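You operate a simulated robot arm through the tools that you are given. There is no shell and no other tool. Be economical: measure what you need, move in short steps, check, and stop when the job is done.

The job below is to be done with a simulated two-armed robot. You get a single attempt, and the scene is never put back.

## Task
Pick up the carton marked washers with one hand, pass it to the other hand and put it on the kerb between the two boxes. Set down upright: carton marked washers.

It is judged by the outcome, as a careful person would: the job done as asked, and still so three seconds after it is handed in. It fails if anything else is knocked over, pushed out of place, dropped, spilled or broken.

## Robot
Two 7-joint arms with four-finger grippers on one trunk, on a base that drives. Base frame: it is fixed to the floor where the robot stands at the start and does not move with it; the origin is under the middle of the robot, x ahead of it, y to its left, z up; the surface under the hand at the start is at about z = 0.96. Lengths are in m, angles in rad, forces in N, time in s.
The left shoulder is at the start at [0.04, 0.181, 1.13], the right one opposite. With the tool pointing down near the work surface each hand reaches from about 0.28 to 0.82 m from the robot's upright axis, wherever it stands, measured 20 degrees to its own side. Places, roughly: kerb between the two boxes (22x25 cm) [-1.88, -1.68, 0.38]. Payload 3.67 kg a hand.
The tool frame of a hand sits at the grasp point between the pads (the TCP): z along the fingers, y along the line on which they close. The tips reach 0.028 m beyond it. The gripper opens to 0.112 m. The gripper's body begins 0.073 m behind the TCP.
Orientation is that of the tool frame in the base frame, as a unit quaternion [x, y, z, w]. With the fingers straight down and closing along the base's y, the tool's x points along the base's -x, its y along +y and its z along -z.

## Interface
- The arms move only by the tool arm_command. It takes "left_moves", "right_moves" or both (then of equal length, played together; a hand with none holds still); each is a list of rows, each an object of numbers (a shift or turn left out is 0, a gripper value left out holds the last): "dx", "dy", "dz": the shift along the base's x, y, z in units of 200 mm (1.0 is 200 mm); "rx", "ry", "rz": the turn, a rotation vector about the base's x, y, z in units of 180 degrees (1.0 is 180 degrees). In form: [{"dx": .., "dy": .., "dz": .., "rx": .., "ry": .., "rz": ..}, ...]. A call has 1 to 20 rows; each row is the pose to reach, as a shift and turn from the pose commanded when the call began. "left_fingers" and "right_fingers" are, for a hand that has rows, the opening in per cent of the stroke, from 0 (shut) to 100 (fully open), set as the call begins (left out, the last holds). A call with a number of a shift or a turn outside -1 to 1 is refused whole. Rows are played at 5 a second. More than 0.05 m and 0.15 rad between two rows, or a gripper value outside its range, and nothing of the call is played. A pose out of reach is approached as far as the arm can. The call stops where the force on the tool passes 40 N (or 10 N more than at its start, if that is more) or the arm is blocked; 0.2 s more then pass. The fingers move at their own pace and stop on an object; they squeeze with about 30 N. The grip force told is the motor's: it shows also when the fingers shut on nothing. Time passes only in rows, and 0.2 s behind the last, so rows that repeat a pose let the fingers close. It gives the time, the measured TCP pose, the force on the tool (base axes), the opening and the grip force at its end, in the units of the frame above (readings bear some noise), with the torque about the TCP (base axes, N m) and any sound that the robot's microphone picked up.
- Cameras (640 x 400 px; columns grow to the right, rows downward): "scene" is now at [0.0981, 0.0045, 1.3378]; the picture's right is [0.07, -1.00, 0.00], its down [-0.77, -0.06, -0.64] and it looks along [0.64, 0.05, -0.77] (base axes); focal length 249 px, centre (320, 200). "left" rides on the left gripper at [0.06, 0.018, -0.104] in its tool frame; the picture's right is [-0.29, 0.96, 0.00], its down [-0.80, -0.24, -0.55] and it looks along [-0.53, -0.16, 0.83] (tool axes); focal length 234 px, centre (320, 200). "right" rides on the right gripper at [0.06, -0.018, -0.104] in its tool frame; the picture's right is [0.29, 0.96, 0.00], its down [-0.80, 0.24, -0.55] and it looks along [-0.53, 0.16, 0.83] (tool axes); focal length 234 px, centre (320, 200). There is no depth. A picture from a camera that has moved, and an enlarged one, comes with that camera's place and axes in the base frame and with its lens.
- get_image(camera): a new picture of that camera. The clock stands still meanwhile.
- slide_trunk(by): slides the trunk up (or, below 0, down) by that many m; the arms and the scene camera ride with it, the base frame stays. It gives what a move gives, with no picture.
- drive_base(legs): drives the robot by 1 to 6 legs, each [ahead, left, turn to the left] in m, m and rad, along the robot's own axes; the way and the turn of a leg run together, so that a leg with both is an arc; at most 1.5 m and 3.142 rad a leg. The arms and the cameras ride along, it lands a little off, and it stops where it bumps. It gives what a move gives.
- head_to(pan, tilt): turns the head with the scene camera to pan (to the left, within 1.501 rad either way) and tilt (down, from -0.506 to 1.204), counted from straight ahead of the robot. It gives what a move gives.
- inspect(camera, box): a new picture of the part [left, top, right, bottom] of that camera's present view, enlarged. The clock stands still meanwhile.
- job_done(): hands the job in; it is judged then, once.

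Go step by step. Nothing tells you exact positions but the pictures and the camera data: compare them with the known pose of the tool, close in by small moves and look again before you grip or let go. The budget is 120 turns and 92 pictures, counting those below and the enlarged ones. Unless the task says otherwise, let go and move clear before handing in, and close with one line.

The tools are called as name(argument=value, ...) on one line, values as JSON. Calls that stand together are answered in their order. arm_command: Moves the arms, as the interface text tells. Its arguments: {"type":"object","properties":{"left_moves":{"type":"array"},"left_fingers":{"type":"number"},"right_moves":{"type":"array"},"right_fingers":{"type":"number"}},"required":[]} The other tools are called the same way: slide_trunk (by) slides the trunk up or down; drive_base (legs) drives the base; head_to (pan, tilt) turns the head that bears the scene camera; get_image (camera) takes a picture; inspect (camera, box) takes an enlarged picture of a part of a camera's view; job_done () hands the job in.

At the start:

```text
time_s: 0.0
left_tool_pos: [0.5797, 0.2653, 0.989]
left_orientation: [0.0, 1.0, 0.0, 0.0]
left_contact_force: [-0.7, 0.0, 0.2]
left_ft_torque: [0.03, 0.01, -0.04]
left_grip_width: 0.1121
left_grasp_force: 0.0
right_tool_pos: [0.3341, -0.102, 0.9897]
right_orientation: [0.0, 1.0, 0.0, 0.0]
right_contact_force: [-0.5, 0.1, 0.0]
right_ft_torque: [0.0, -0.01, -0.01]
right_grip_width: 0.1123
right_grasp_force: 0.1
trunk travel left (down, up): [-0.25, 0.264]
robot x, y, heading: [-0.0016, -0.0005, 0.0]
head pan, tilt: [0.075, 0.88]
```

scene: 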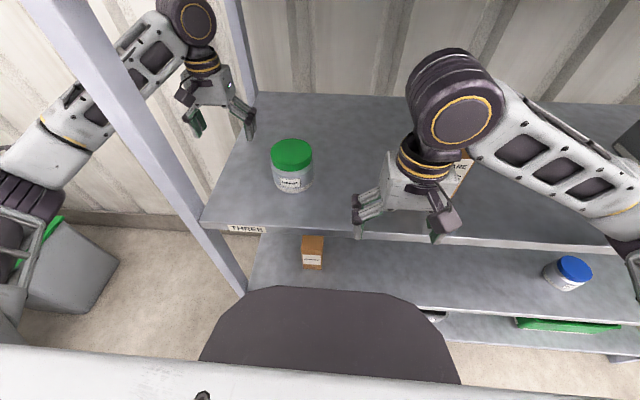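
right: 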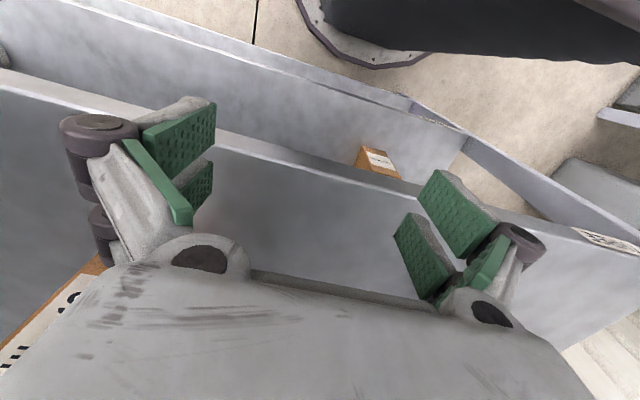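
left: 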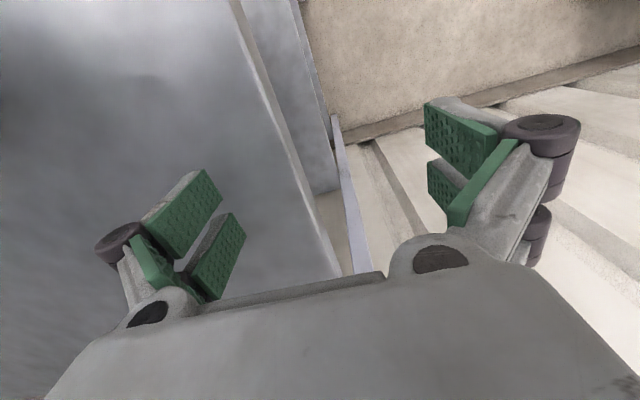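

I see a shelf unit: a jar and a carton (behind the right gripper) on the upper board, and a small brown box on the board below. I need to read the labels first.

inspect(camera="scene", box=[280, 220, 360, 280])

inspect(camera="scene", box=[340, 130, 500, 250])

inspect(camera="right", box=[330, 130, 430, 200])

```text
6.67 times, centred on (320, 250) of scene
camera zoom: at [0.0981, 0.0045, 1.3378], right [0.07, -1.0, 0.0], down [-0.77, -0.06, -0.64], along [0.64, 0.05, -0.77], focal length 1659 px, centre (320, -133)
```

zoom: 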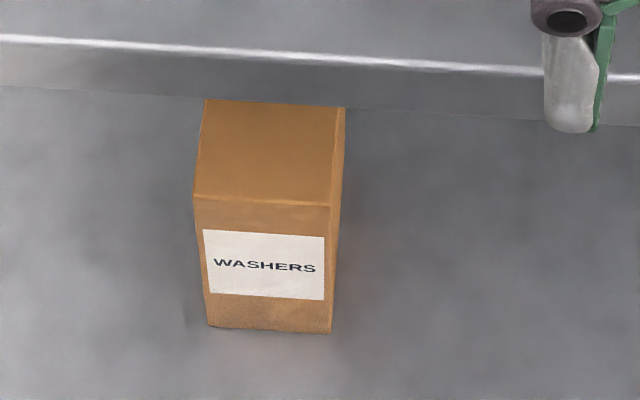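

```text
3.33 times, centred on (420, 190) of scene
camera zoom: at [0.0981, 0.0045, 1.3378], right [0.07, -1.0, 0.0], down [-0.77, -0.06, -0.64], along [0.64, 0.05, -0.77], focal length 829 px, centre (-13, 233)
```

zoom: 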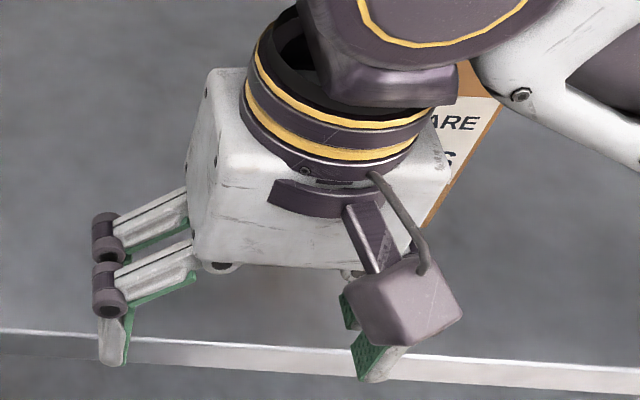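

```text
5.71 times, centred on (380, 165) of right
camera zoom: at [0.2763, -0.1199, 1.0931], right [-0.29, 0.96, 0.0], down [0.8, 0.24, 0.55], along [0.53, 0.16, -0.83], focal length 1338 px, centre (-23, 400)
```

zoom: 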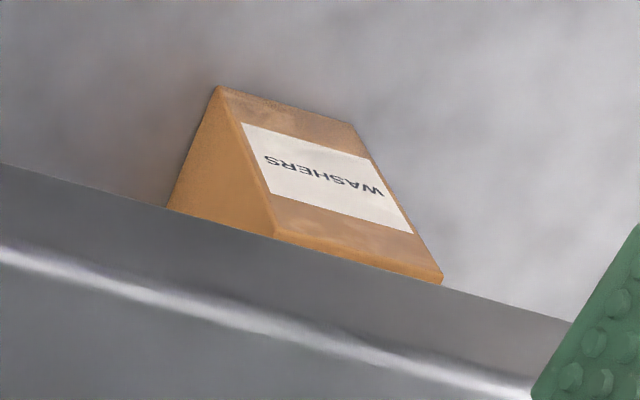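

The washers carton is on the lower board, front face at about x=0.43, y=0.054, z 0.595 to 0.72, some 9 cm behind the upper board's front edge. The left hand is close to the shelf's left post, so I look around before moving.

head_to(pan=0.7, tilt=0.6)

get_image(camera="scene")

head_to(pan=-1.5, tilt=0.4)

get_image(camera="scene")

head_to(pan=1.5, tilt=0.4)

get_image(camera="scene")

```text
time_s: 1.0
left_tool_pos: [0.5794, 0.2648, 0.9906]
left_orientation: [0.001, 1.0, 0.0, 0.0]
left_contact_force: [0.6, -0.5, -0.7]
left_ft_torque: [0.05, -0.01, 0.01]
left_grip_width: 0.1121
left_grasp_force: 0.0
right_tool_pos: [0.3338, -0.103, 0.9896]
right_orientation: [0.0, 1.0, 0.001, 0.0]
right_contact_force: [-0.1, -1.0, 0.7]
right_ft_torque: [0.03, -0.02, -0.01]
right_grip_width: 0.112
right_grasp_force: 0.0
trunk travel left (down, up): [-0.25, 0.264]
robot x, y, heading: [-0.0026, 0.0004, -0.003]
head pan, tilt: [0.7, 0.6]
```

```text
85 pictures are left
camera scene: at [0.0894, 0.0557, 1.361], right [0.64, -0.77, 0.0], down [-0.43, -0.36, -0.82], along [0.63, 0.53, -0.57], focal length 249 px, centre (320, 200)
```

scene: 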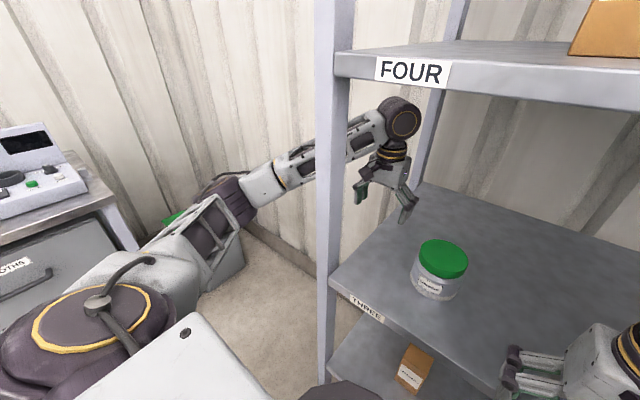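

```text
time_s: 3.1
left_tool_pos: [0.5796, 0.266, 0.9895]
left_orientation: [-0.001, 1.0, -0.001, 0.0]
left_contact_force: [-0.2, -0.1, -0.1]
left_ft_torque: [0.0, -0.01, 0.0]
left_grip_width: 0.1122
left_grasp_force: 0.0
right_tool_pos: [0.3364, -0.1024, 0.9911]
right_orientation: [0.0, 1.0, 0.0, 0.0]
right_contact_force: [-0.3, 0.0, 0.3]
right_ft_torque: [0.0, 0.0, -0.01]
right_grip_width: 0.1122
right_grasp_force: 0.0
trunk travel left (down, up): [-0.25, 0.264]
robot x, y, heading: [0.0026, -0.0016, -0.002]
head pan, tilt: [-1.499, 0.4]
```

```text
84 pictures are left
camera scene: at [0.0284, -0.0936, 1.3793], right [-1.0, -0.07, 0.0], down [-0.03, 0.39, -0.92], along [0.07, -0.92, -0.39], focal length 249 px, centre (320, 200)
```

scene: 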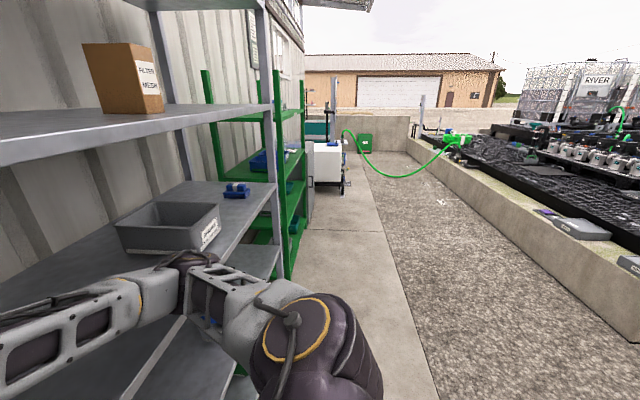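

```text
time_s: 5.7
left_tool_pos: [0.5786, 0.2649, 0.9891]
left_orientation: [0.001, 1.0, 0.0, 0.0]
left_contact_force: [0.6, 0.3, -0.2]
left_ft_torque: [0.0, -0.03, 0.02]
left_grip_width: 0.112
left_grasp_force: 0.1
right_tool_pos: [0.3344, -0.1016, 0.9896]
right_orientation: [0.0, 1.0, 0.0, -0.001]
right_contact_force: [-1.7, -0.4, 0.8]
right_ft_torque: [0.0, -0.02, 0.0]
right_grip_width: 0.1121
right_grasp_force: 0.0
trunk travel left (down, up): [-0.25, 0.264]
robot x, y, heading: [0.0014, 0.0015, 0.004]
head pan, tilt: [1.499, 0.4]
```

```text
83 pictures are left
camera scene: at [0.0284, 0.0912, 1.3793], right [1.0, -0.07, 0.0], down [-0.03, -0.39, -0.92], along [0.07, 0.92, -0.39], focal length 249 px, centre (320, 200)
```

scene: 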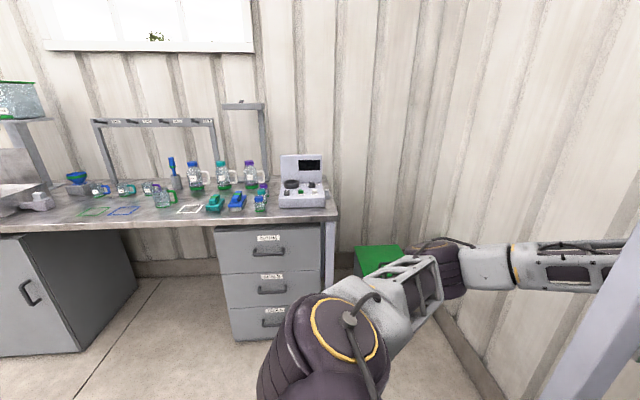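

The kerb is the low wall behind the robot on the right. First I free the left hand from behind the shelf post by going up, outward, then back, and lift the right hand a little.

arm_command(left_moves=[{"dz": 0.2}, {"dz": 0.25, "dy": 0.2}, {"dz": 0.25, "dy": 0.4}, {"dz": 0.25, "dy": 0.6}, {"dz": 0.25, "dy": 0.8}, {"dz": 0.25, "dy": 0.8, "dx": -0.2}, {"dz": 0.25, "dy": 0.8, "dx": -0.4}, {"dz": 0.25, "dy": 0.8, "dx": -0.6}], right_moves=[{"dz": 0.2}, {"dz": 0.3}, {"dz": 0.3, "dx": -0.05}, {"dz": 0.3, "dx": -0.1}, {"dz": 0.3, "dx": -0.1}, {"dz": 0.3, "dx": -0.1}, {"dz": 0.3, "dx": -0.1}, {"dz": 0.3, "dx": -0.1}])

head_to(pan=0.7, tilt=0.6)

get_image(camera="scene")

```text
time_s: 7.5
left_tool_pos: [0.4581, 0.424, 1.0399]
left_orientation: [0.0, 1.0, 0.001, 0.0]
left_contact_force: [-0.8, 0.5, -0.2]
left_ft_torque: [0.01, -0.06, 0.0]
left_grip_width: 0.1122
left_grasp_force: 0.0
right_tool_pos: [0.3141, -0.1015, 1.0511]
right_orientation: [0.0, 1.0, 0.0, 0.001]
right_contact_force: [-0.6, -0.5, 0.8]
right_ft_torque: [0.01, -0.03, -0.03]
right_grip_width: 0.112
right_grasp_force: 0.0
trunk travel left (down, up): [-0.25, 0.264]
robot x, y, heading: [0.0003, -0.0036, -0.003]
head pan, tilt: [1.499, 0.4]
```

```text
time_s: 8.6
left_tool_pos: [0.4606, 0.4227, 1.0401]
left_orientation: [0.0, 1.0, 0.0, 0.0]
left_contact_force: [-0.2, -0.5, 0.8]
left_ft_torque: [0.01, 0.01, -0.02]
left_grip_width: 0.112
left_grasp_force: 0.1
right_tool_pos: [0.3153, -0.1025, 1.0502]
right_orientation: [0.001, 1.0, 0.001, 0.0]
right_contact_force: [-0.1, 0.5, -0.4]
right_ft_torque: [-0.02, -0.02, 0.0]
right_grip_width: 0.1121
right_grasp_force: 0.1
trunk travel left (down, up): [-0.25, 0.264]
robot x, y, heading: [-0.0005, -0.0025, -0.001]
head pan, tilt: [0.7, 0.6]
```

```text
82 pictures are left
camera scene: at [0.0893, 0.0559, 1.361], right [0.64, -0.76, 0.0], down [-0.43, -0.36, -0.83], along [0.63, 0.53, -0.56], focal length 249 px, centre (320, 200)
```

scene: 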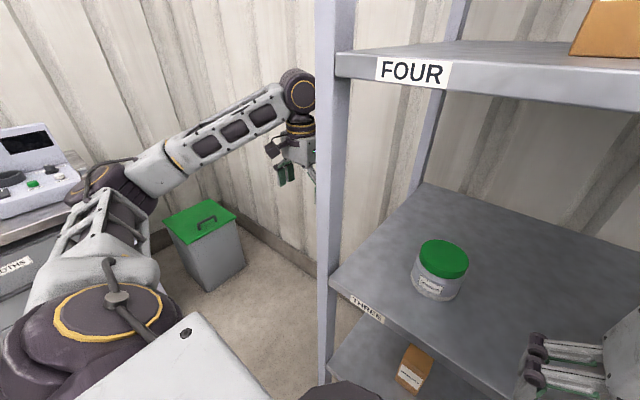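

Left hand is clear of the post. Now back away straight by 0.4 m.

drive_base(legs=[[-0.4, 0, 0]])

head_to(pan=0.0, tilt=0.8)

get_image(camera="scene")

```text
time_s: 11.1
left_tool_pos: [0.0669, 0.4248, 1.04]
left_orientation: [-0.002, 1.0, 0.0, 0.0]
left_contact_force: [-0.1, 0.8, -0.9]
left_ft_torque: [-0.01, -0.05, 0.0]
left_grip_width: 0.1121
left_grasp_force: 0.0
right_tool_pos: [-0.0766, -0.1031, 1.0508]
right_orientation: [-0.002, 1.0, 0.001, 0.0]
right_contact_force: [0.1, -0.2, 0.8]
right_ft_torque: [-0.01, -0.02, 0.0]
right_grip_width: 0.1121
right_grasp_force: 0.2
trunk travel left (down, up): [-0.25, 0.264]
robot x, y, heading: [-0.3949, -0.004, 0.007]
head pan, tilt: [0.7, 0.6]
```

```text
time_s: 12.2
left_tool_pos: [0.0673, 0.424, 1.0401]
left_orientation: [-0.002, 1.0, 0.0, 0.0]
left_contact_force: [0.2, -0.9, -0.9]
left_ft_torque: [-0.02, -0.03, -0.01]
left_grip_width: 0.1119
left_grasp_force: 0.0
right_tool_pos: [-0.0767, -0.1021, 1.0504]
right_orientation: [-0.002, 1.0, 0.0, 0.0]
right_contact_force: [-0.6, 0.6, 0.4]
right_ft_torque: [0.0, 0.0, -0.01]
right_grip_width: 0.1121
right_grasp_force: 0.0
trunk travel left (down, up): [-0.25, 0.264]
robot x, y, heading: [-0.3917, 0.0009, 0.001]
head pan, tilt: [0.0, 0.799]
```

```text
81 pictures are left
camera scene: at [-0.2894, -0.0013, 1.3442], right [0.0, -1.0, 0.0], down [-0.72, 0.0, -0.7], along [0.7, 0.0, -0.72], focal length 249 px, centre (320, 200)
```

scene: 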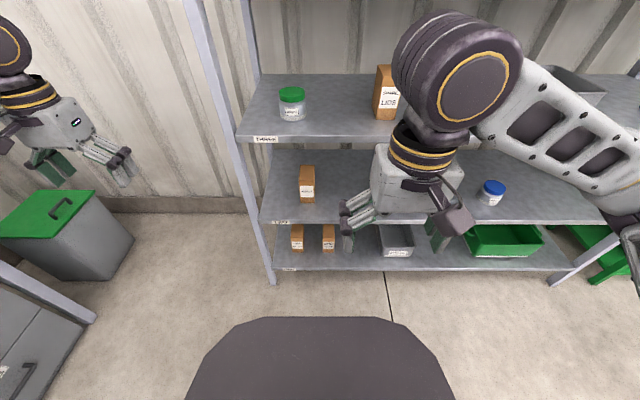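

Now the boards are visible. I zoom in on the small cartons to confirm labels and measure.

inspect(camera="scene", box=[260, 140, 360, 202])

inspect(camera="scene", box=[260, 200, 360, 262])

```text
6.40 times, centred on (310, 171) of scene
camera zoom: at [-0.2894, -0.0013, 1.3442], right [0.0, -1.0, 0.0], down [-0.72, 0.0, -0.7], along [0.7, 0.0, -0.72], focal length 1592 px, centre (384, 386)
```

zoom: 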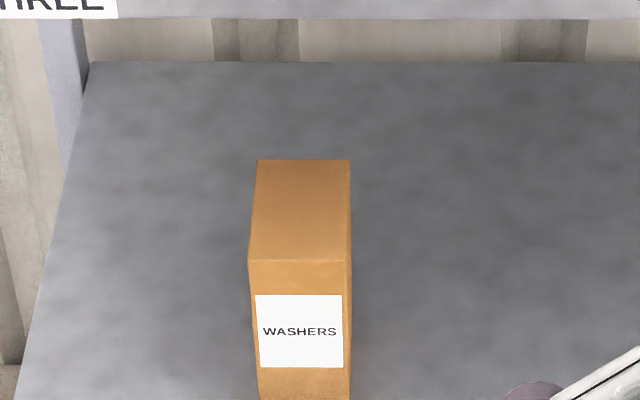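

```text
6.40 times, centred on (310, 231) of scene
camera zoom: at [-0.2894, -0.0013, 1.3442], right [0.0, -1.0, 0.0], down [-0.72, 0.0, -0.7], along [0.7, 0.0, -0.72], focal length 1592 px, centre (384, 2)
```

zoom: 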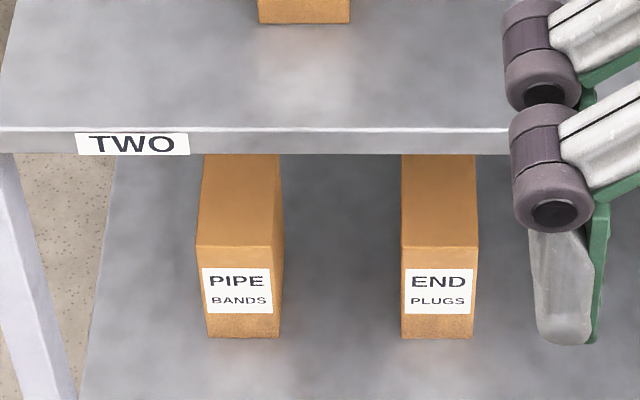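

The carton is about 6 cm wide, 9–10 cm deep and 12.5 cm tall, with its centre at y≈0.05 and front face at x≈0.43. I'll lower the trunk and bring the left hand round in front, pitched 45°, while moving the right hand outward.

slide_trunk(by=-0.2)

arm_command(left_moves=[{"ry": -0.04, "dx": 0.1, "dy": -0.15}, {"ry": -0.08, "dx": 0.2, "dy": -0.3}, {"ry": -0.12, "dx": 0.3, "dy": -0.45, "dz": -0.1}, {"ry": -0.16, "dx": 0.4, "dy": -0.6, "dz": -0.2}, {"ry": -0.2, "dx": 0.5, "dy": -0.75, "dz": -0.3}, {"ry": -0.24, "dx": 0.6, "dy": -0.9, "dz": -0.4}, {"ry": -0.25, "dx": 0.6, "dy": -1.0, "dz": -0.5}], right_moves=[{"dy": -0.2}, {"dy": -0.4}, {"dy": -0.6}, {"dy": -0.8}, {"dy": -0.9}, {"dy": -0.9}, {"dy": -0.9}])

get_image(camera="scene")

get_image(camera="left")

```text
time_s: 14.4
left_tool_pos: [0.068, 0.4232, 0.8386]
left_orientation: [-0.002, 1.0, -0.001, 0.0]
left_contact_force: [0.7, 0.6, 0.0]
left_ft_torque: [0.02, 0.0, -0.02]
left_grip_width: 0.1119
left_grasp_force: 0.1
right_tool_pos: [-0.077, -0.1016, 0.8484]
right_orientation: [-0.002, 1.0, -0.001, 0.0]
right_contact_force: [0.0, 0.3, 1.0]
right_ft_torque: [-0.03, 0.02, -0.04]
right_grip_width: 0.112
right_grasp_force: 0.1
trunk travel left (down, up): [-0.05, 0.464]
robot x, y, heading: [-0.3924, -0.0045, 0.001]
head pan, tilt: [0.0, 0.799]
```

```text
time_s: 16.0
left_tool_pos: [0.1847, 0.224, 0.7396]
left_orientation: [-0.002, 0.924, 0.0, 0.383]
left_contact_force: [0.6, 0.1, 0.8]
left_ft_torque: [0.0, 0.02, -0.02]
left_grip_width: 0.112
left_grasp_force: 0.1
right_tool_pos: [-0.076, -0.2824, 0.849]
right_orientation: [-0.002, 1.0, 0.0, 0.0]
right_contact_force: [-0.3, 0.9, -0.3]
right_ft_torque: [0.02, -0.03, -0.03]
right_grip_width: 0.1121
right_grasp_force: 0.0
trunk travel left (down, up): [-0.05, 0.464]
robot x, y, heading: [-0.3884, 0.0011, 0.003]
head pan, tilt: [0.0, 0.799]
```

```text
78 pictures are left
camera scene: at [-0.2893, -0.0016, 1.1429], right [0.0, -1.0, 0.0], down [-0.72, 0.0, -0.7], along [0.7, 0.0, -0.72], focal length 249 px, centre (320, 200)
```

scene: 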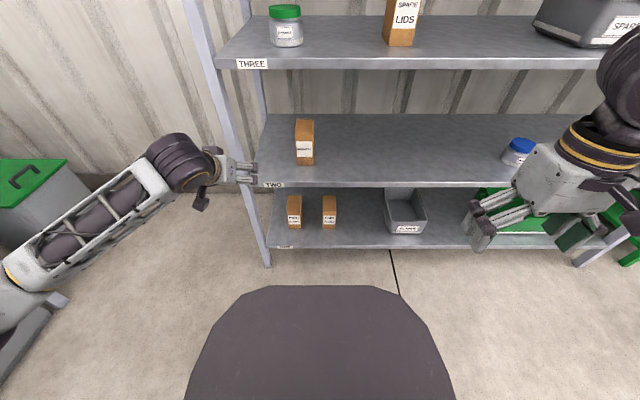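

```text
77 pictures are left
camera left: at [0.0709, 0.2414, 0.7689], right [0.2, 0.96, 0.2], down [0.17, -0.24, 0.96], along [0.96, -0.16, -0.21], focal length 234 px, centre (320, 200)
```

left: 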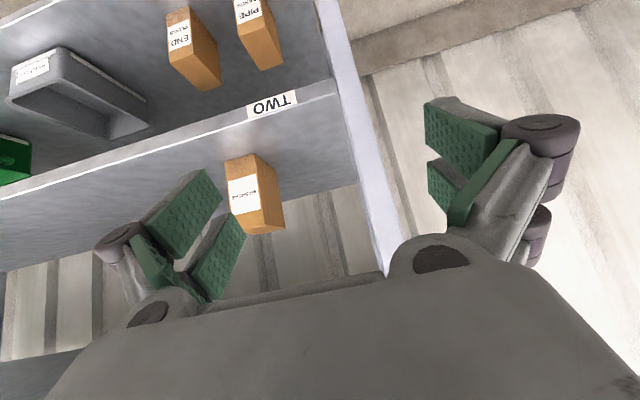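

The left hand is pitched 45° and sees the carton. I measure again from the lowered camera.

inspect(camera="scene", box=[264, 110, 344, 172])

inspect(camera="left", box=[210, 140, 310, 240])

```text
6.45 times, centred on (304, 141) of scene
camera zoom: at [-0.2893, -0.0016, 1.1429], right [0.0, -1.0, 0.0], down [-0.72, 0.0, -0.7], along [0.7, 0.0, -0.72], focal length 1605 px, centre (423, 581)
```

zoom: 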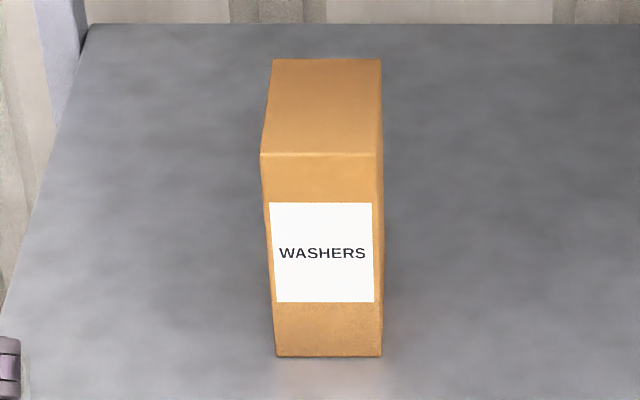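

```text
4.00 times, centred on (260, 190) of left
camera zoom: at [0.0709, 0.2414, 0.7689], right [0.2, 0.96, 0.2], down [0.17, -0.24, 0.96], along [0.96, -0.16, -0.21], focal length 937 px, centre (560, 240)
```

zoom: 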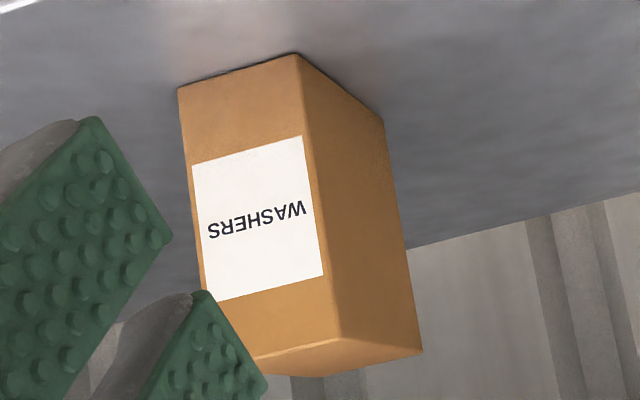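

Refined: carton front x≈0.428, y centre 0.050, z 0.584–0.715, depth 0.095 m. I line the left hand up in front of it with a flatter pitch.

arm_command(left_moves=[{"dy": -0.2, "dx": 0.07, "dz": -0.1, "ry": -0.012}, {"dy": -0.4, "dx": 0.14, "dz": -0.2, "ry": -0.024}, {"dy": -0.6, "dx": 0.2, "dz": -0.3, "ry": -0.036}, {"dy": -0.75, "dx": 0.25, "dz": -0.4, "ry": -0.048}, {"dy": -0.87, "dx": 0.3, "dz": -0.5, "ry": -0.0556}, {"dy": -0.87, "dx": 0.3, "dz": -0.5, "ry": -0.0556}])

get_image(camera="left")

get_image(camera="scene")

```text
time_s: 17.4
left_tool_pos: [0.2466, 0.0513, 0.6399]
left_orientation: [-0.001, 0.887, 0.0, 0.461]
left_contact_force: [-0.4, 0.9, 0.0]
left_ft_torque: [0.0, -0.01, 0.01]
left_grip_width: 0.1119
left_grasp_force: 0.0
right_tool_pos: [-0.0764, -0.281, 0.8494]
right_orientation: [-0.001, 1.0, 0.0, 0.001]
right_contact_force: [0.0, 0.1, -0.5]
right_ft_torque: [0.0, 0.03, -0.03]
right_grip_width: 0.1124
right_grasp_force: 0.1
trunk travel left (down, up): [-0.05, 0.464]
robot x, y, heading: [-0.3903, -0.0046, 0.0]
head pan, tilt: [0.0, 0.799]
```

```text
74 pictures are left
camera left: at [0.1265, 0.0688, 0.6483], right [0.16, 0.96, 0.23], down [0.0, -0.24, 0.97], along [0.99, -0.16, -0.04], focal length 234 px, centre (320, 200)
```

left: 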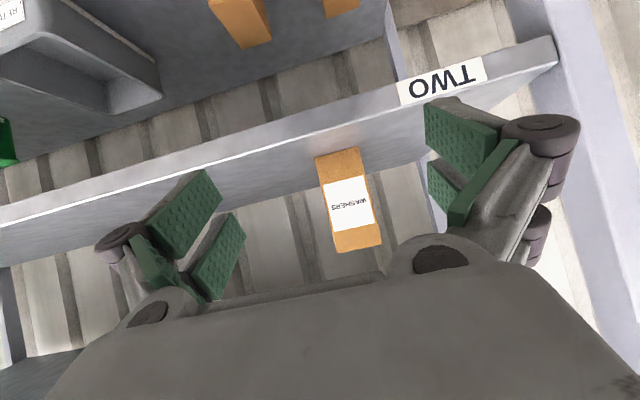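

```text
73 pictures are left
camera scene: at [-0.2893, -0.0014, 1.1429], right [0.0, -1.0, 0.0], down [-0.72, 0.0, -0.7], along [0.7, 0.0, -0.72], focal length 249 px, centre (320, 200)
```

scene: 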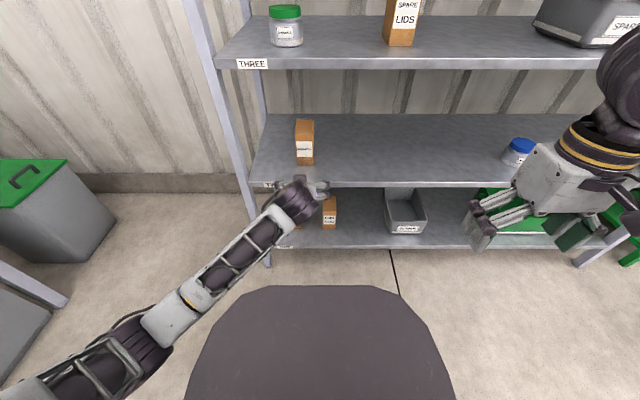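

Aligned. Drive forward 0.15 m and look again.

drive_base(legs=[[0.15, 0, 0]])

get_image(camera="left")

get_image(camera="scene")

```text
time_s: 18.8
left_tool_pos: [0.3949, 0.0512, 0.6374]
left_orientation: [-0.002, 0.888, 0.0, 0.461]
left_contact_force: [0.2, -0.2, -0.2]
left_ft_torque: [0.0, -0.01, 0.02]
left_grip_width: 0.1117
left_grasp_force: 0.0
right_tool_pos: [0.0735, -0.2824, 0.8499]
right_orientation: [-0.002, 1.0, 0.0, -0.001]
right_contact_force: [-0.2, 1.0, 1.0]
right_ft_torque: [-0.03, 0.05, 0.01]
right_grip_width: 0.1119
right_grasp_force: 0.1
trunk travel left (down, up): [-0.05, 0.464]
robot x, y, heading: [-0.2476, -0.0043, 0.004]
head pan, tilt: [0.0, 0.799]
```

```text
72 pictures are left
camera left: at [0.2759, 0.0692, 0.6477], right [0.16, 0.96, 0.23], down [0.01, -0.24, 0.97], along [0.99, -0.16, -0.04], focal length 234 px, centre (320, 200)
```

left: 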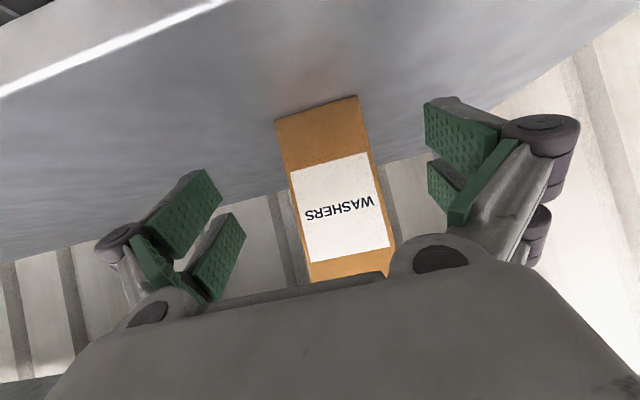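

```text
71 pictures are left
camera scene: at [-0.1392, -0.0012, 1.1428], right [0.0, -1.0, 0.0], down [-0.72, 0.0, -0.7], along [0.7, 0.0, -0.72], focal length 249 px, centre (320, 200)
```

scene: 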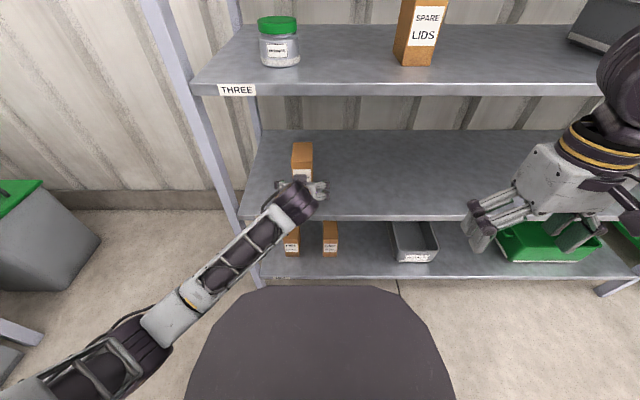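

The carton is centred between the fingers. Advance 6 cm and close.

arm_command(left_moves=[{"dx": 0.12}, {"dx": 0.22}, {"dx": 0.315}, {"dx": 0.315}])

get_image(camera="left")

```text
time_s: 19.8
left_tool_pos: [0.4577, 0.0536, 0.6391]
left_orientation: [-0.001, 0.887, -0.001, 0.462]
left_contact_force: [0.0, 0.5, 0.0]
left_ft_torque: [0.0, 0.01, -0.01]
left_grip_width: 0.1122
left_grasp_force: 0.1
right_tool_pos: [0.072, -0.2813, 0.8494]
right_orientation: [-0.001, 1.0, 0.001, 0.001]
right_contact_force: [0.2, 0.7, 0.1]
right_ft_torque: [-0.05, 0.01, 0.0]
right_grip_width: 0.1121
right_grasp_force: 0.1
trunk travel left (down, up): [-0.05, 0.464]
robot x, y, heading: [-0.2414, -0.0014, 0.009]
head pan, tilt: [0.0, 0.799]
```

```text
70 pictures are left
camera left: at [0.3385, 0.0702, 0.6485], right [0.16, 0.96, 0.23], down [0.0, -0.24, 0.97], along [0.99, -0.16, -0.04], focal length 234 px, centre (320, 200)
```

left: 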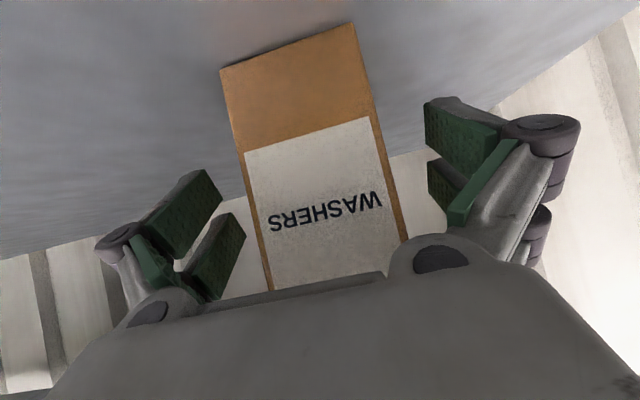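

Good; close the left fingers, then lift slightly.

arm_command(left_fingers=0, left_moves=[{"dx": 0}, {"dx": 0}, {"dx": 0}, {"dx": 0}, {"dx": 0}, {"dz": 0.05}, {"dz": 0.1}])

get_image(camera="left")

get_image(camera="scene")

```text
time_s: 21.4
left_tool_pos: [0.459, 0.0517, 0.6582]
left_orientation: [-0.002, 0.887, 0.0, 0.461]
left_contact_force: [0.5, -0.4, -1.8]
left_ft_torque: [-0.02, 0.04, -0.02]
left_grip_width: 0.0608
left_grasp_force: 30.2
right_tool_pos: [0.0725, -0.2811, 0.8492]
right_orientation: [-0.002, 1.0, 0.001, 0.0]
right_contact_force: [0.6, -0.4, -0.9]
right_ft_torque: [0.02, -0.04, -0.01]
right_grip_width: 0.1119
right_grasp_force: 0.0
trunk travel left (down, up): [-0.05, 0.464]
robot x, y, heading: [-0.2473, -0.0017, 0.003]
head pan, tilt: [0.0, 0.799]
```

```text
69 pictures are left
camera left: at [0.3384, 0.0698, 0.6686], right [0.16, 0.96, 0.23], down [0.0, -0.24, 0.97], along [0.99, -0.16, -0.04], focal length 234 px, centre (320, 200)
```

left: 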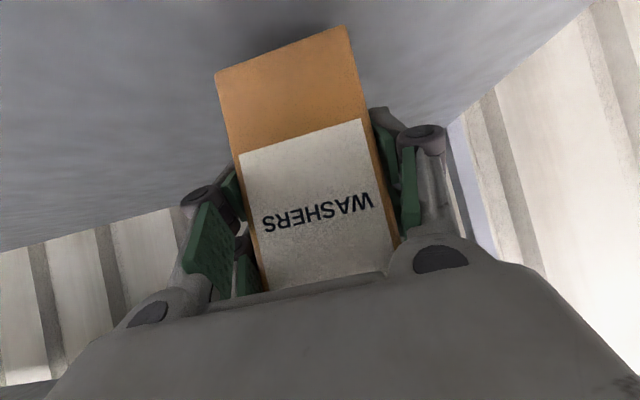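

```text
68 pictures are left
camera scene: at [-0.1403, -0.0013, 1.1429], right [0.0, -1.0, 0.0], down [-0.72, 0.0, -0.7], along [0.7, 0.0, -0.72], focal length 249 px, centre (320, 200)
```

scene: 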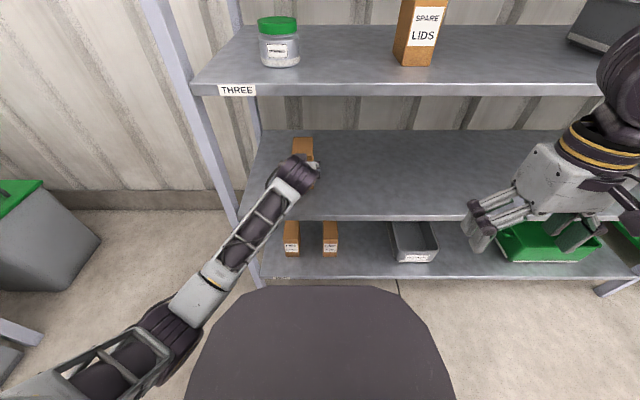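

Held and lifted 2 cm (width 0.061). Lift a little more and back straight out.

arm_command(left_moves=[{"dz": 0.1}, {"dz": 0.2}])

drive_base(legs=[[-0.45, 0, 0]])

get_image(camera="scene")

```text
time_s: 22.0
left_tool_pos: [0.4571, 0.0518, 0.6981]
left_orientation: [-0.001, 0.887, 0.0, 0.462]
left_contact_force: [0.1, -0.6, -1.3]
left_ft_torque: [0.0, 0.01, 0.01]
left_grip_width: 0.0608
left_grasp_force: 30.3
right_tool_pos: [0.0733, -0.2813, 0.8495]
right_orientation: [-0.002, 1.0, 0.001, -0.001]
right_contact_force: [-0.4, 0.2, 0.1]
right_ft_torque: [-0.01, 0.01, 0.05]
right_grip_width: 0.112
right_grasp_force: 0.0
trunk travel left (down, up): [-0.05, 0.464]
robot x, y, heading: [-0.2403, -0.0011, 0.005]
head pan, tilt: [0.0, 0.799]
```

```text
time_s: 24.8
left_tool_pos: [0.0044, 0.0511, 0.6986]
left_orientation: [-0.001, 0.887, -0.001, 0.462]
left_contact_force: [0.0, 1.1, -1.4]
left_ft_torque: [-0.03, -0.03, 0.04]
left_grip_width: 0.06
left_grasp_force: 30.3
right_tool_pos: [-0.3791, -0.2832, 0.8494]
right_orientation: [-0.002, 1.0, 0.0, 0.0]
right_contact_force: [0.2, -0.4, 0.5]
right_ft_torque: [0.02, -0.04, -0.02]
right_grip_width: 0.1121
right_grasp_force: 0.1
trunk travel left (down, up): [-0.05, 0.464]
robot x, y, heading: [-0.6934, -0.0005, 0.006]
head pan, tilt: [0.0, 0.799]
```

```text
67 pictures are left
camera scene: at [-0.5934, -0.0025, 1.143], right [0.0, -1.0, 0.0], down [-0.72, 0.0, -0.7], along [0.7, 0.0, -0.72], focal length 249 px, centre (320, 200)
```

scene: 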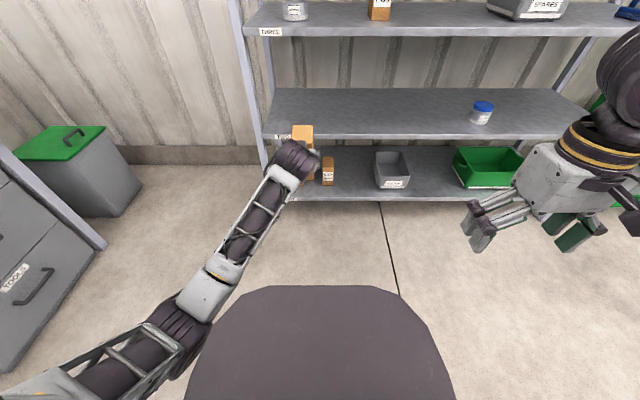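

The carton is clear of the shelf. Now bring it to mid-front of the robot and the right hand near it, for the pass.

arm_command(left_moves=[{"dx": -0.2, "dy": -0.06}, {"dx": -0.4, "dy": -0.12}, {"dx": -0.6, "dy": -0.18}, {"dx": -0.8, "dy": -0.24}, {"dx": -1.0, "dy": -0.3}, {"dx": -1.0, "dy": -0.3}], right_moves=[{"dx": 0.15, "dz": 0.1, "dy": 0.1}, {"dx": 0.3, "dz": 0.2, "dy": 0.2}, {"dx": 0.45, "dz": 0.3, "dy": 0.3}, {"dx": 0.6, "dz": 0.3, "dy": 0.4}, {"dx": 0.75, "dz": 0.3, "dy": 0.5}, {"dx": 0.9, "dz": 0.3, "dy": 0.5}])

get_image(camera="scene")

get_image(camera="right")

get_image(camera="left")

```text
time_s: 25.9
left_tool_pos: [-0.1272, 0.0372, 0.7758]
left_orientation: [-0.005, 0.837, 0.053, 0.544]
left_contact_force: [-0.2, -0.4, 0.0]
left_ft_torque: [0.02, 0.05, 0.0]
left_grip_width: 0.06
left_grasp_force: 29.9
right_tool_pos: [-0.2414, -0.1883, 0.9105]
right_orientation: [-0.002, 1.0, 0.0, 0.0]
right_contact_force: [-1.0, 0.1, 0.9]
right_ft_torque: [-0.02, 0.01, -0.01]
right_grip_width: 0.1123
right_grasp_force: 0.1
trunk travel left (down, up): [-0.05, 0.464]
robot x, y, heading: [-0.697, -0.0022, 0.001]
head pan, tilt: [0.0, 0.799]
stopped in row 5 (left hand): the arm was blocked; the commanded pose is now the measured one
```

```text
66 pictures are left
camera scene: at [-0.5928, -0.0021, 1.1434], right [0.0, -1.0, 0.0], down [-0.72, 0.0, -0.7], along [0.7, 0.0, -0.72], focal length 249 px, centre (320, 200)
```

scene: 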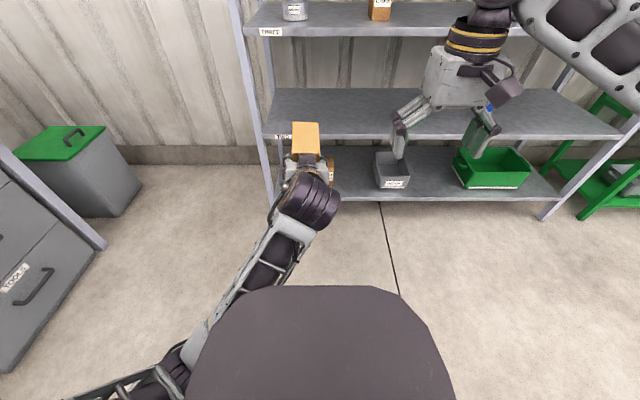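

```text
65 pictures are left
camera right: at [-0.301, -0.2062, 1.0135], right [-0.29, 0.96, 0.0], down [0.8, 0.24, 0.55], along [0.53, 0.16, -0.83], focal length 234 px, centre (320, 200)
```

right: 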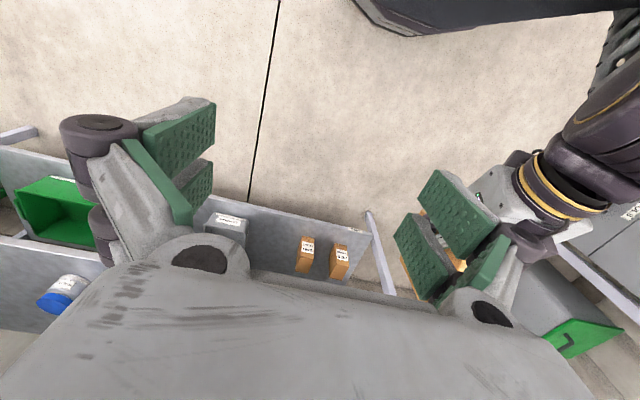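

```text
64 pictures are left
camera left: at [-0.246, 0.048, 0.7633], right [0.06, 0.94, 0.34], down [-0.16, -0.33, 0.93], along [0.99, -0.11, 0.13], focal length 234 px, centre (320, 200)
```

left: 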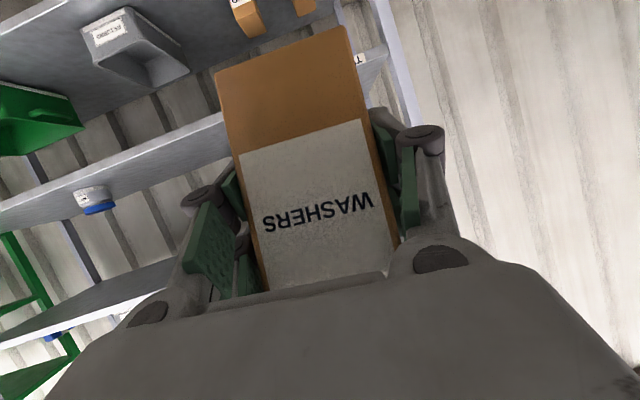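

The left arm hit a joint limit that close in. I move it outward a bit and restore its pitch.

arm_command(left_moves=[{"dx": 0.1, "dz": -0.1, "rx": -0.009, "ry": 0.02, "rz": -0.006}, {"dx": 0.2, "dz": -0.2, "rx": -0.019, "ry": 0.041, "rz": -0.012}, {"dx": 0.3, "dy": -0.08, "dz": -0.3, "rx": -0.0285, "ry": 0.0615, "rz": -0.0183}, {"dx": 0.3, "dy": -0.18, "dz": -0.3, "rx": -0.0285, "ry": 0.0615, "rz": -0.0183}, {"dx": 0.3, "dy": -0.18, "dz": -0.3, "rx": -0.0285, "ry": 0.0615, "rz": -0.0183}])

get_image(camera="scene")

get_image(camera="right")

```text
time_s: 27.0
left_tool_pos: [-0.0557, 0.0639, 0.6816]
left_orientation: [0.01, 0.886, 0.072, 0.458]
left_contact_force: [0.3, 0.5, -1.0]
left_ft_torque: [0.01, 0.03, -0.01]
left_grip_width: 0.0601
left_grasp_force: 29.9
right_tool_pos: [-0.2409, -0.1888, 0.9086]
right_orientation: [-0.002, 1.0, 0.0, 0.0]
right_contact_force: [0.3, -0.4, -0.9]
right_ft_torque: [0.01, -0.02, 0.0]
right_grip_width: 0.1121
right_grasp_force: 0.1
trunk travel left (down, up): [-0.05, 0.464]
robot x, y, heading: [-0.6949, -0.0012, 0.008]
head pan, tilt: [0.0, 0.799]
stopped in row 5 (left hand): the arm was blocked; the commanded pose is now the measured one
```

```text
63 pictures are left
camera scene: at [-0.5924, -0.0021, 1.1428], right [0.0, -1.0, 0.0], down [-0.72, 0.0, -0.7], along [0.7, 0.0, -0.72], focal length 249 px, centre (320, 200)
```

scene: 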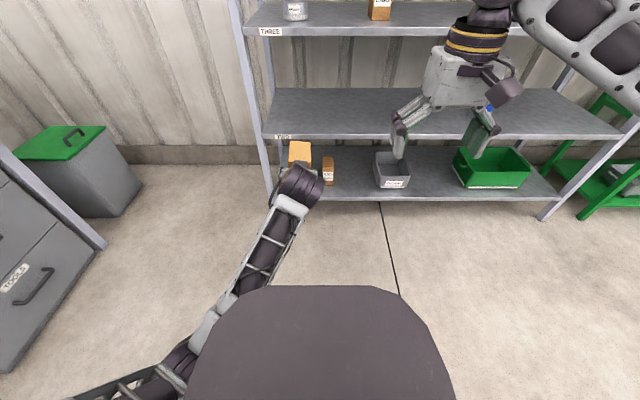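

```text
62 pictures are left
camera right: at [-0.3005, -0.2063, 1.0126], right [-0.29, 0.96, 0.0], down [0.8, 0.24, 0.55], along [0.53, 0.16, -0.83], focal length 234 px, centre (320, 200)
```

right: 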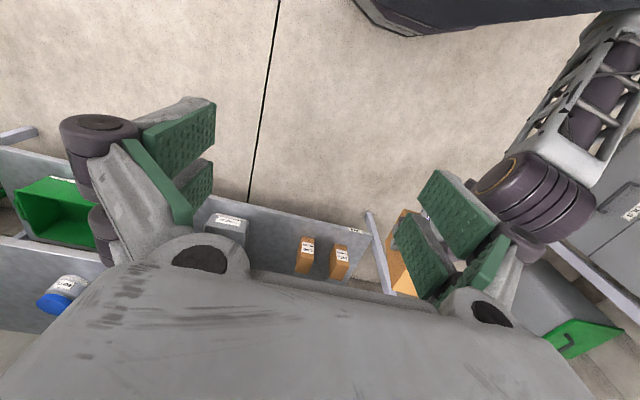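

Again blocked: with the tool straight ahead the wrist is at its limit. Yawing the tool inward, in line with the forearm, should free it, so I turn it about 36°.

arm_command(left_moves=[{"rz": -0.04}, {"rz": -0.08}, {"rz": -0.12}, {"rz": -0.16}, {"rz": -0.2}, {"rz": -0.2}])

get_image(camera="scene")

```text
time_s: 28.4
left_tool_pos: [-0.0566, 0.0602, 0.682]
left_orientation: [0.286, 0.839, -0.076, 0.457]
left_contact_force: [0.3, -1.3, -1.8]
left_ft_torque: [-0.01, 0.03, -0.01]
left_grip_width: 0.0597
left_grasp_force: 30.0
right_tool_pos: [-0.2415, -0.1886, 0.9095]
right_orientation: [-0.001, 1.0, 0.0, 0.001]
right_contact_force: [-0.4, 0.8, -0.2]
right_ft_torque: [-0.02, -0.02, 0.0]
right_grip_width: 0.1118
right_grasp_force: 0.1
trunk travel left (down, up): [-0.05, 0.464]
robot x, y, heading: [-0.6948, 0.0038, -0.002]
head pan, tilt: [0.0, 0.799]
```

```text
61 pictures are left
camera scene: at [-0.5926, -0.0025, 1.1429], right [0.0, -1.0, 0.0], down [-0.72, 0.0, -0.7], along [0.7, 0.0, -0.72], focal length 249 px, centre (320, 200)
```

scene: 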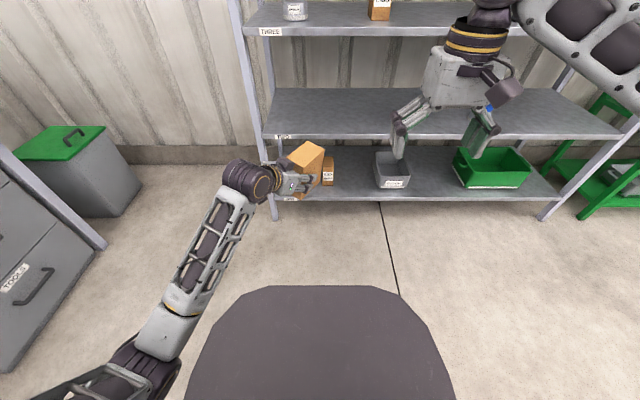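

That works. Now level out the small tilt and bring the carton a bit closer and central.

arm_command(left_moves=[{"rx": -0.018, "ry": 0.0116}, {"rx": -0.0358, "ry": 0.0232}, {"rx": -0.0358, "ry": 0.0232, "dx": -0.15, "dy": -0.08, "dz": 0.05}, {"rx": -0.0358, "ry": 0.0232, "dx": -0.3, "dy": -0.16, "dz": 0.1}, {"rx": -0.0358, "ry": 0.0232, "dx": -0.4, "dy": -0.2, "dz": 0.1}, {"rx": -0.0358, "ry": 0.0232, "dx": -0.4, "dy": -0.2, "dz": 0.1}])

get_image(camera="scene")

get_image(camera="right")

```text
time_s: 29.8
left_tool_pos: [-0.1357, 0.0205, 0.7009]
left_orientation: [0.256, 0.85, -0.133, 0.44]
left_contact_force: [-0.4, 0.5, -1.5]
left_ft_torque: [0.04, 0.05, -0.01]
left_grip_width: 0.06
left_grasp_force: 30.2
right_tool_pos: [-0.2406, -0.1886, 0.9097]
right_orientation: [-0.001, 1.0, -0.001, 0.001]
right_contact_force: [0.5, -0.7, 0.2]
right_ft_torque: [0.0, 0.01, 0.03]
right_grip_width: 0.1124
right_grasp_force: 0.0
trunk travel left (down, up): [-0.05, 0.464]
robot x, y, heading: [-0.6943, 0.0019, 0.002]
head pan, tilt: [0.0, 0.799]
```

```text
60 pictures are left
camera scene: at [-0.5925, -0.0024, 1.1429], right [0.0, -1.0, 0.0], down [-0.72, 0.0, -0.7], along [0.7, 0.0, -0.72], focal length 249 px, centre (320, 200)
```

scene: 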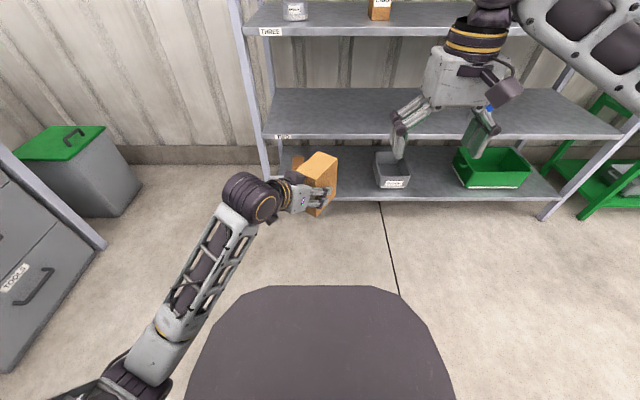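

```text
59 pictures are left
camera right: at [-0.3005, -0.2064, 1.0126], right [-0.29, 0.96, 0.0], down [0.8, 0.24, 0.55], along [0.53, 0.16, -0.83], focal length 234 px, centre (320, 200)
```

right: 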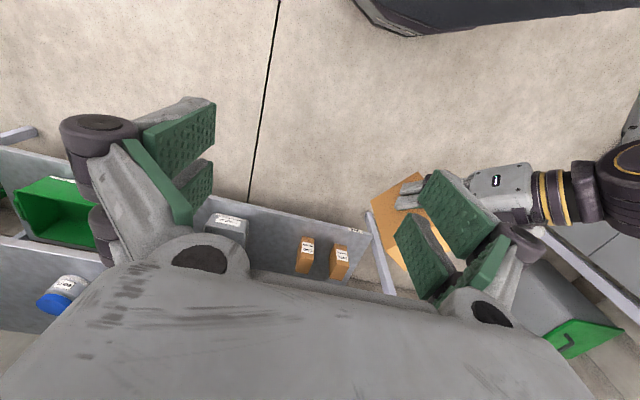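

The carton is upright, yawed −33.5°. Bring the right hand above it with matching yaw.

arm_command(right_moves=[{"dx": 0.1, "dy": 0.16, "rz": -0.031}, {"dx": 0.2, "dy": 0.32, "rz": -0.062}, {"dx": 0.3, "dy": 0.48, "rz": -0.093}, {"dx": 0.4, "dy": 0.64, "rz": -0.124}, {"dx": 0.51, "dy": 0.81, "rz": -0.155}, {"dx": 0.618, "dy": 0.983, "rz": -0.186}, {"dx": 0.618, "dy": 0.983, "rz": -0.186}])

get_image(camera="right")

get_image(camera="scene")

```text
time_s: 31.4
left_tool_pos: [-0.1349, 0.0199, 0.7031]
left_orientation: [0.255, 0.85, -0.133, 0.441]
left_contact_force: [-0.1, 0.3, -0.9]
left_ft_torque: [0.02, 0.01, 0.02]
left_grip_width: 0.0598
left_grasp_force: 29.7
right_tool_pos: [-0.1197, 0.009, 0.9116]
right_orientation: [0.287, 0.958, 0.001, 0.0]
right_contact_force: [0.5, 0.2, 0.3]
right_ft_torque: [0.0, -0.04, 0.0]
right_grip_width: 0.1123
right_grasp_force: 0.2
trunk travel left (down, up): [-0.05, 0.464]
robot x, y, heading: [-0.6926, -0.0015, -0.001]
head pan, tilt: [0.0, 0.799]
```

```text
58 pictures are left
camera right: at [-0.1779, 0.0266, 1.0151], right [0.29, 0.96, 0.0], down [0.8, -0.24, 0.55], along [0.53, -0.16, -0.83], focal length 234 px, centre (320, 200)
```

right: 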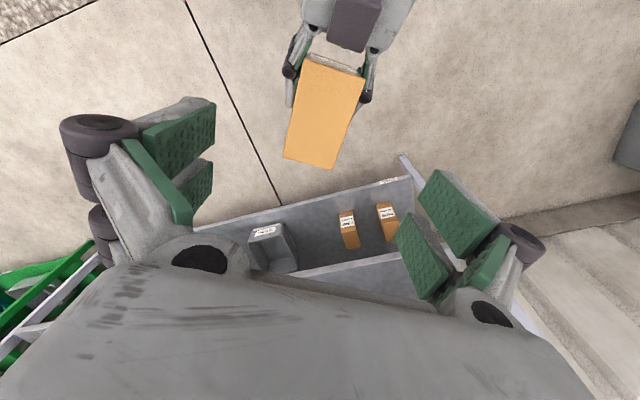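

```text
57 pictures are left
camera scene: at [-0.5927, -0.0028, 1.1429], right [0.0, -1.0, 0.0], down [-0.72, 0.0, -0.7], along [0.7, 0.0, -0.72], focal length 249 px, centre (320, 200)
```

scene: 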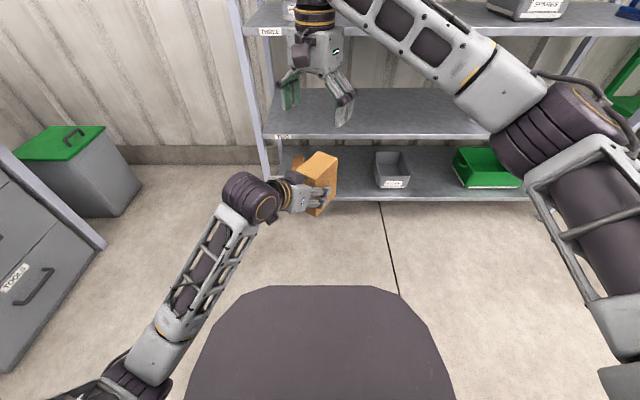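

The carton's top is centred under the right hand as computed. Lower onto it in steps.

arm_command(right_moves=[{"dz": -0.15, "dx": 0.02, "dy": -0.014}, {"dz": -0.3, "dx": 0.02, "dy": -0.014}, {"dz": -0.42, "dx": 0.02, "dy": -0.014}, {"dz": -0.54, "dx": 0.02, "dy": -0.014}, {"dz": -0.54, "dx": 0.02, "dy": -0.014}])

get_image(camera="right")

get_image(camera="scene")

```text
time_s: 32.6
left_tool_pos: [-0.1353, 0.0208, 0.7034]
left_orientation: [0.256, 0.849, -0.134, 0.442]
left_contact_force: [0.1, 0.1, -1.6]
left_ft_torque: [0.03, 0.02, -0.02]
left_grip_width: 0.0597
left_grasp_force: 30.0
right_tool_pos: [-0.1135, 0.0063, 0.8009]
right_orientation: [0.287, 0.958, -0.001, 0.001]
right_contact_force: [-0.5, 0.2, 0.4]
right_ft_torque: [0.0, 0.04, -0.02]
right_grip_width: 0.1119
right_grasp_force: 0.0
trunk travel left (down, up): [-0.05, 0.464]
robot x, y, heading: [-0.696, -0.0021, 0.006]
head pan, tilt: [0.0, 0.799]
```

```text
56 pictures are left
camera right: at [-0.1734, 0.0238, 0.9056], right [0.28, 0.96, 0.0], down [0.8, -0.24, 0.55], along [0.53, -0.16, -0.83], focal length 234 px, centre (320, 200)
```

right: 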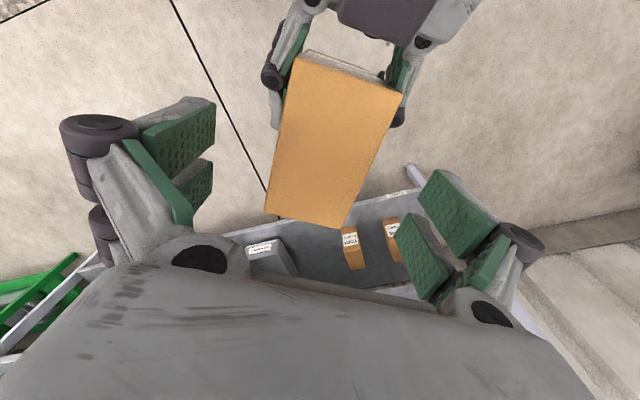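

```text
55 pictures are left
camera scene: at [-0.5927, -0.0023, 1.1429], right [0.0, -1.0, 0.0], down [-0.72, 0.0, -0.7], along [0.7, 0.0, -0.72], focal length 249 px, centre (320, 200)
```

scene: 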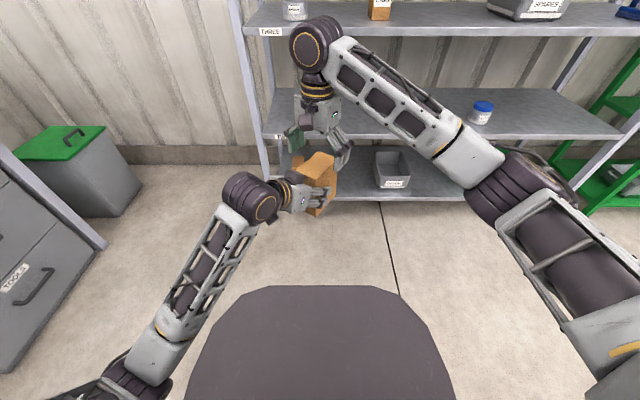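

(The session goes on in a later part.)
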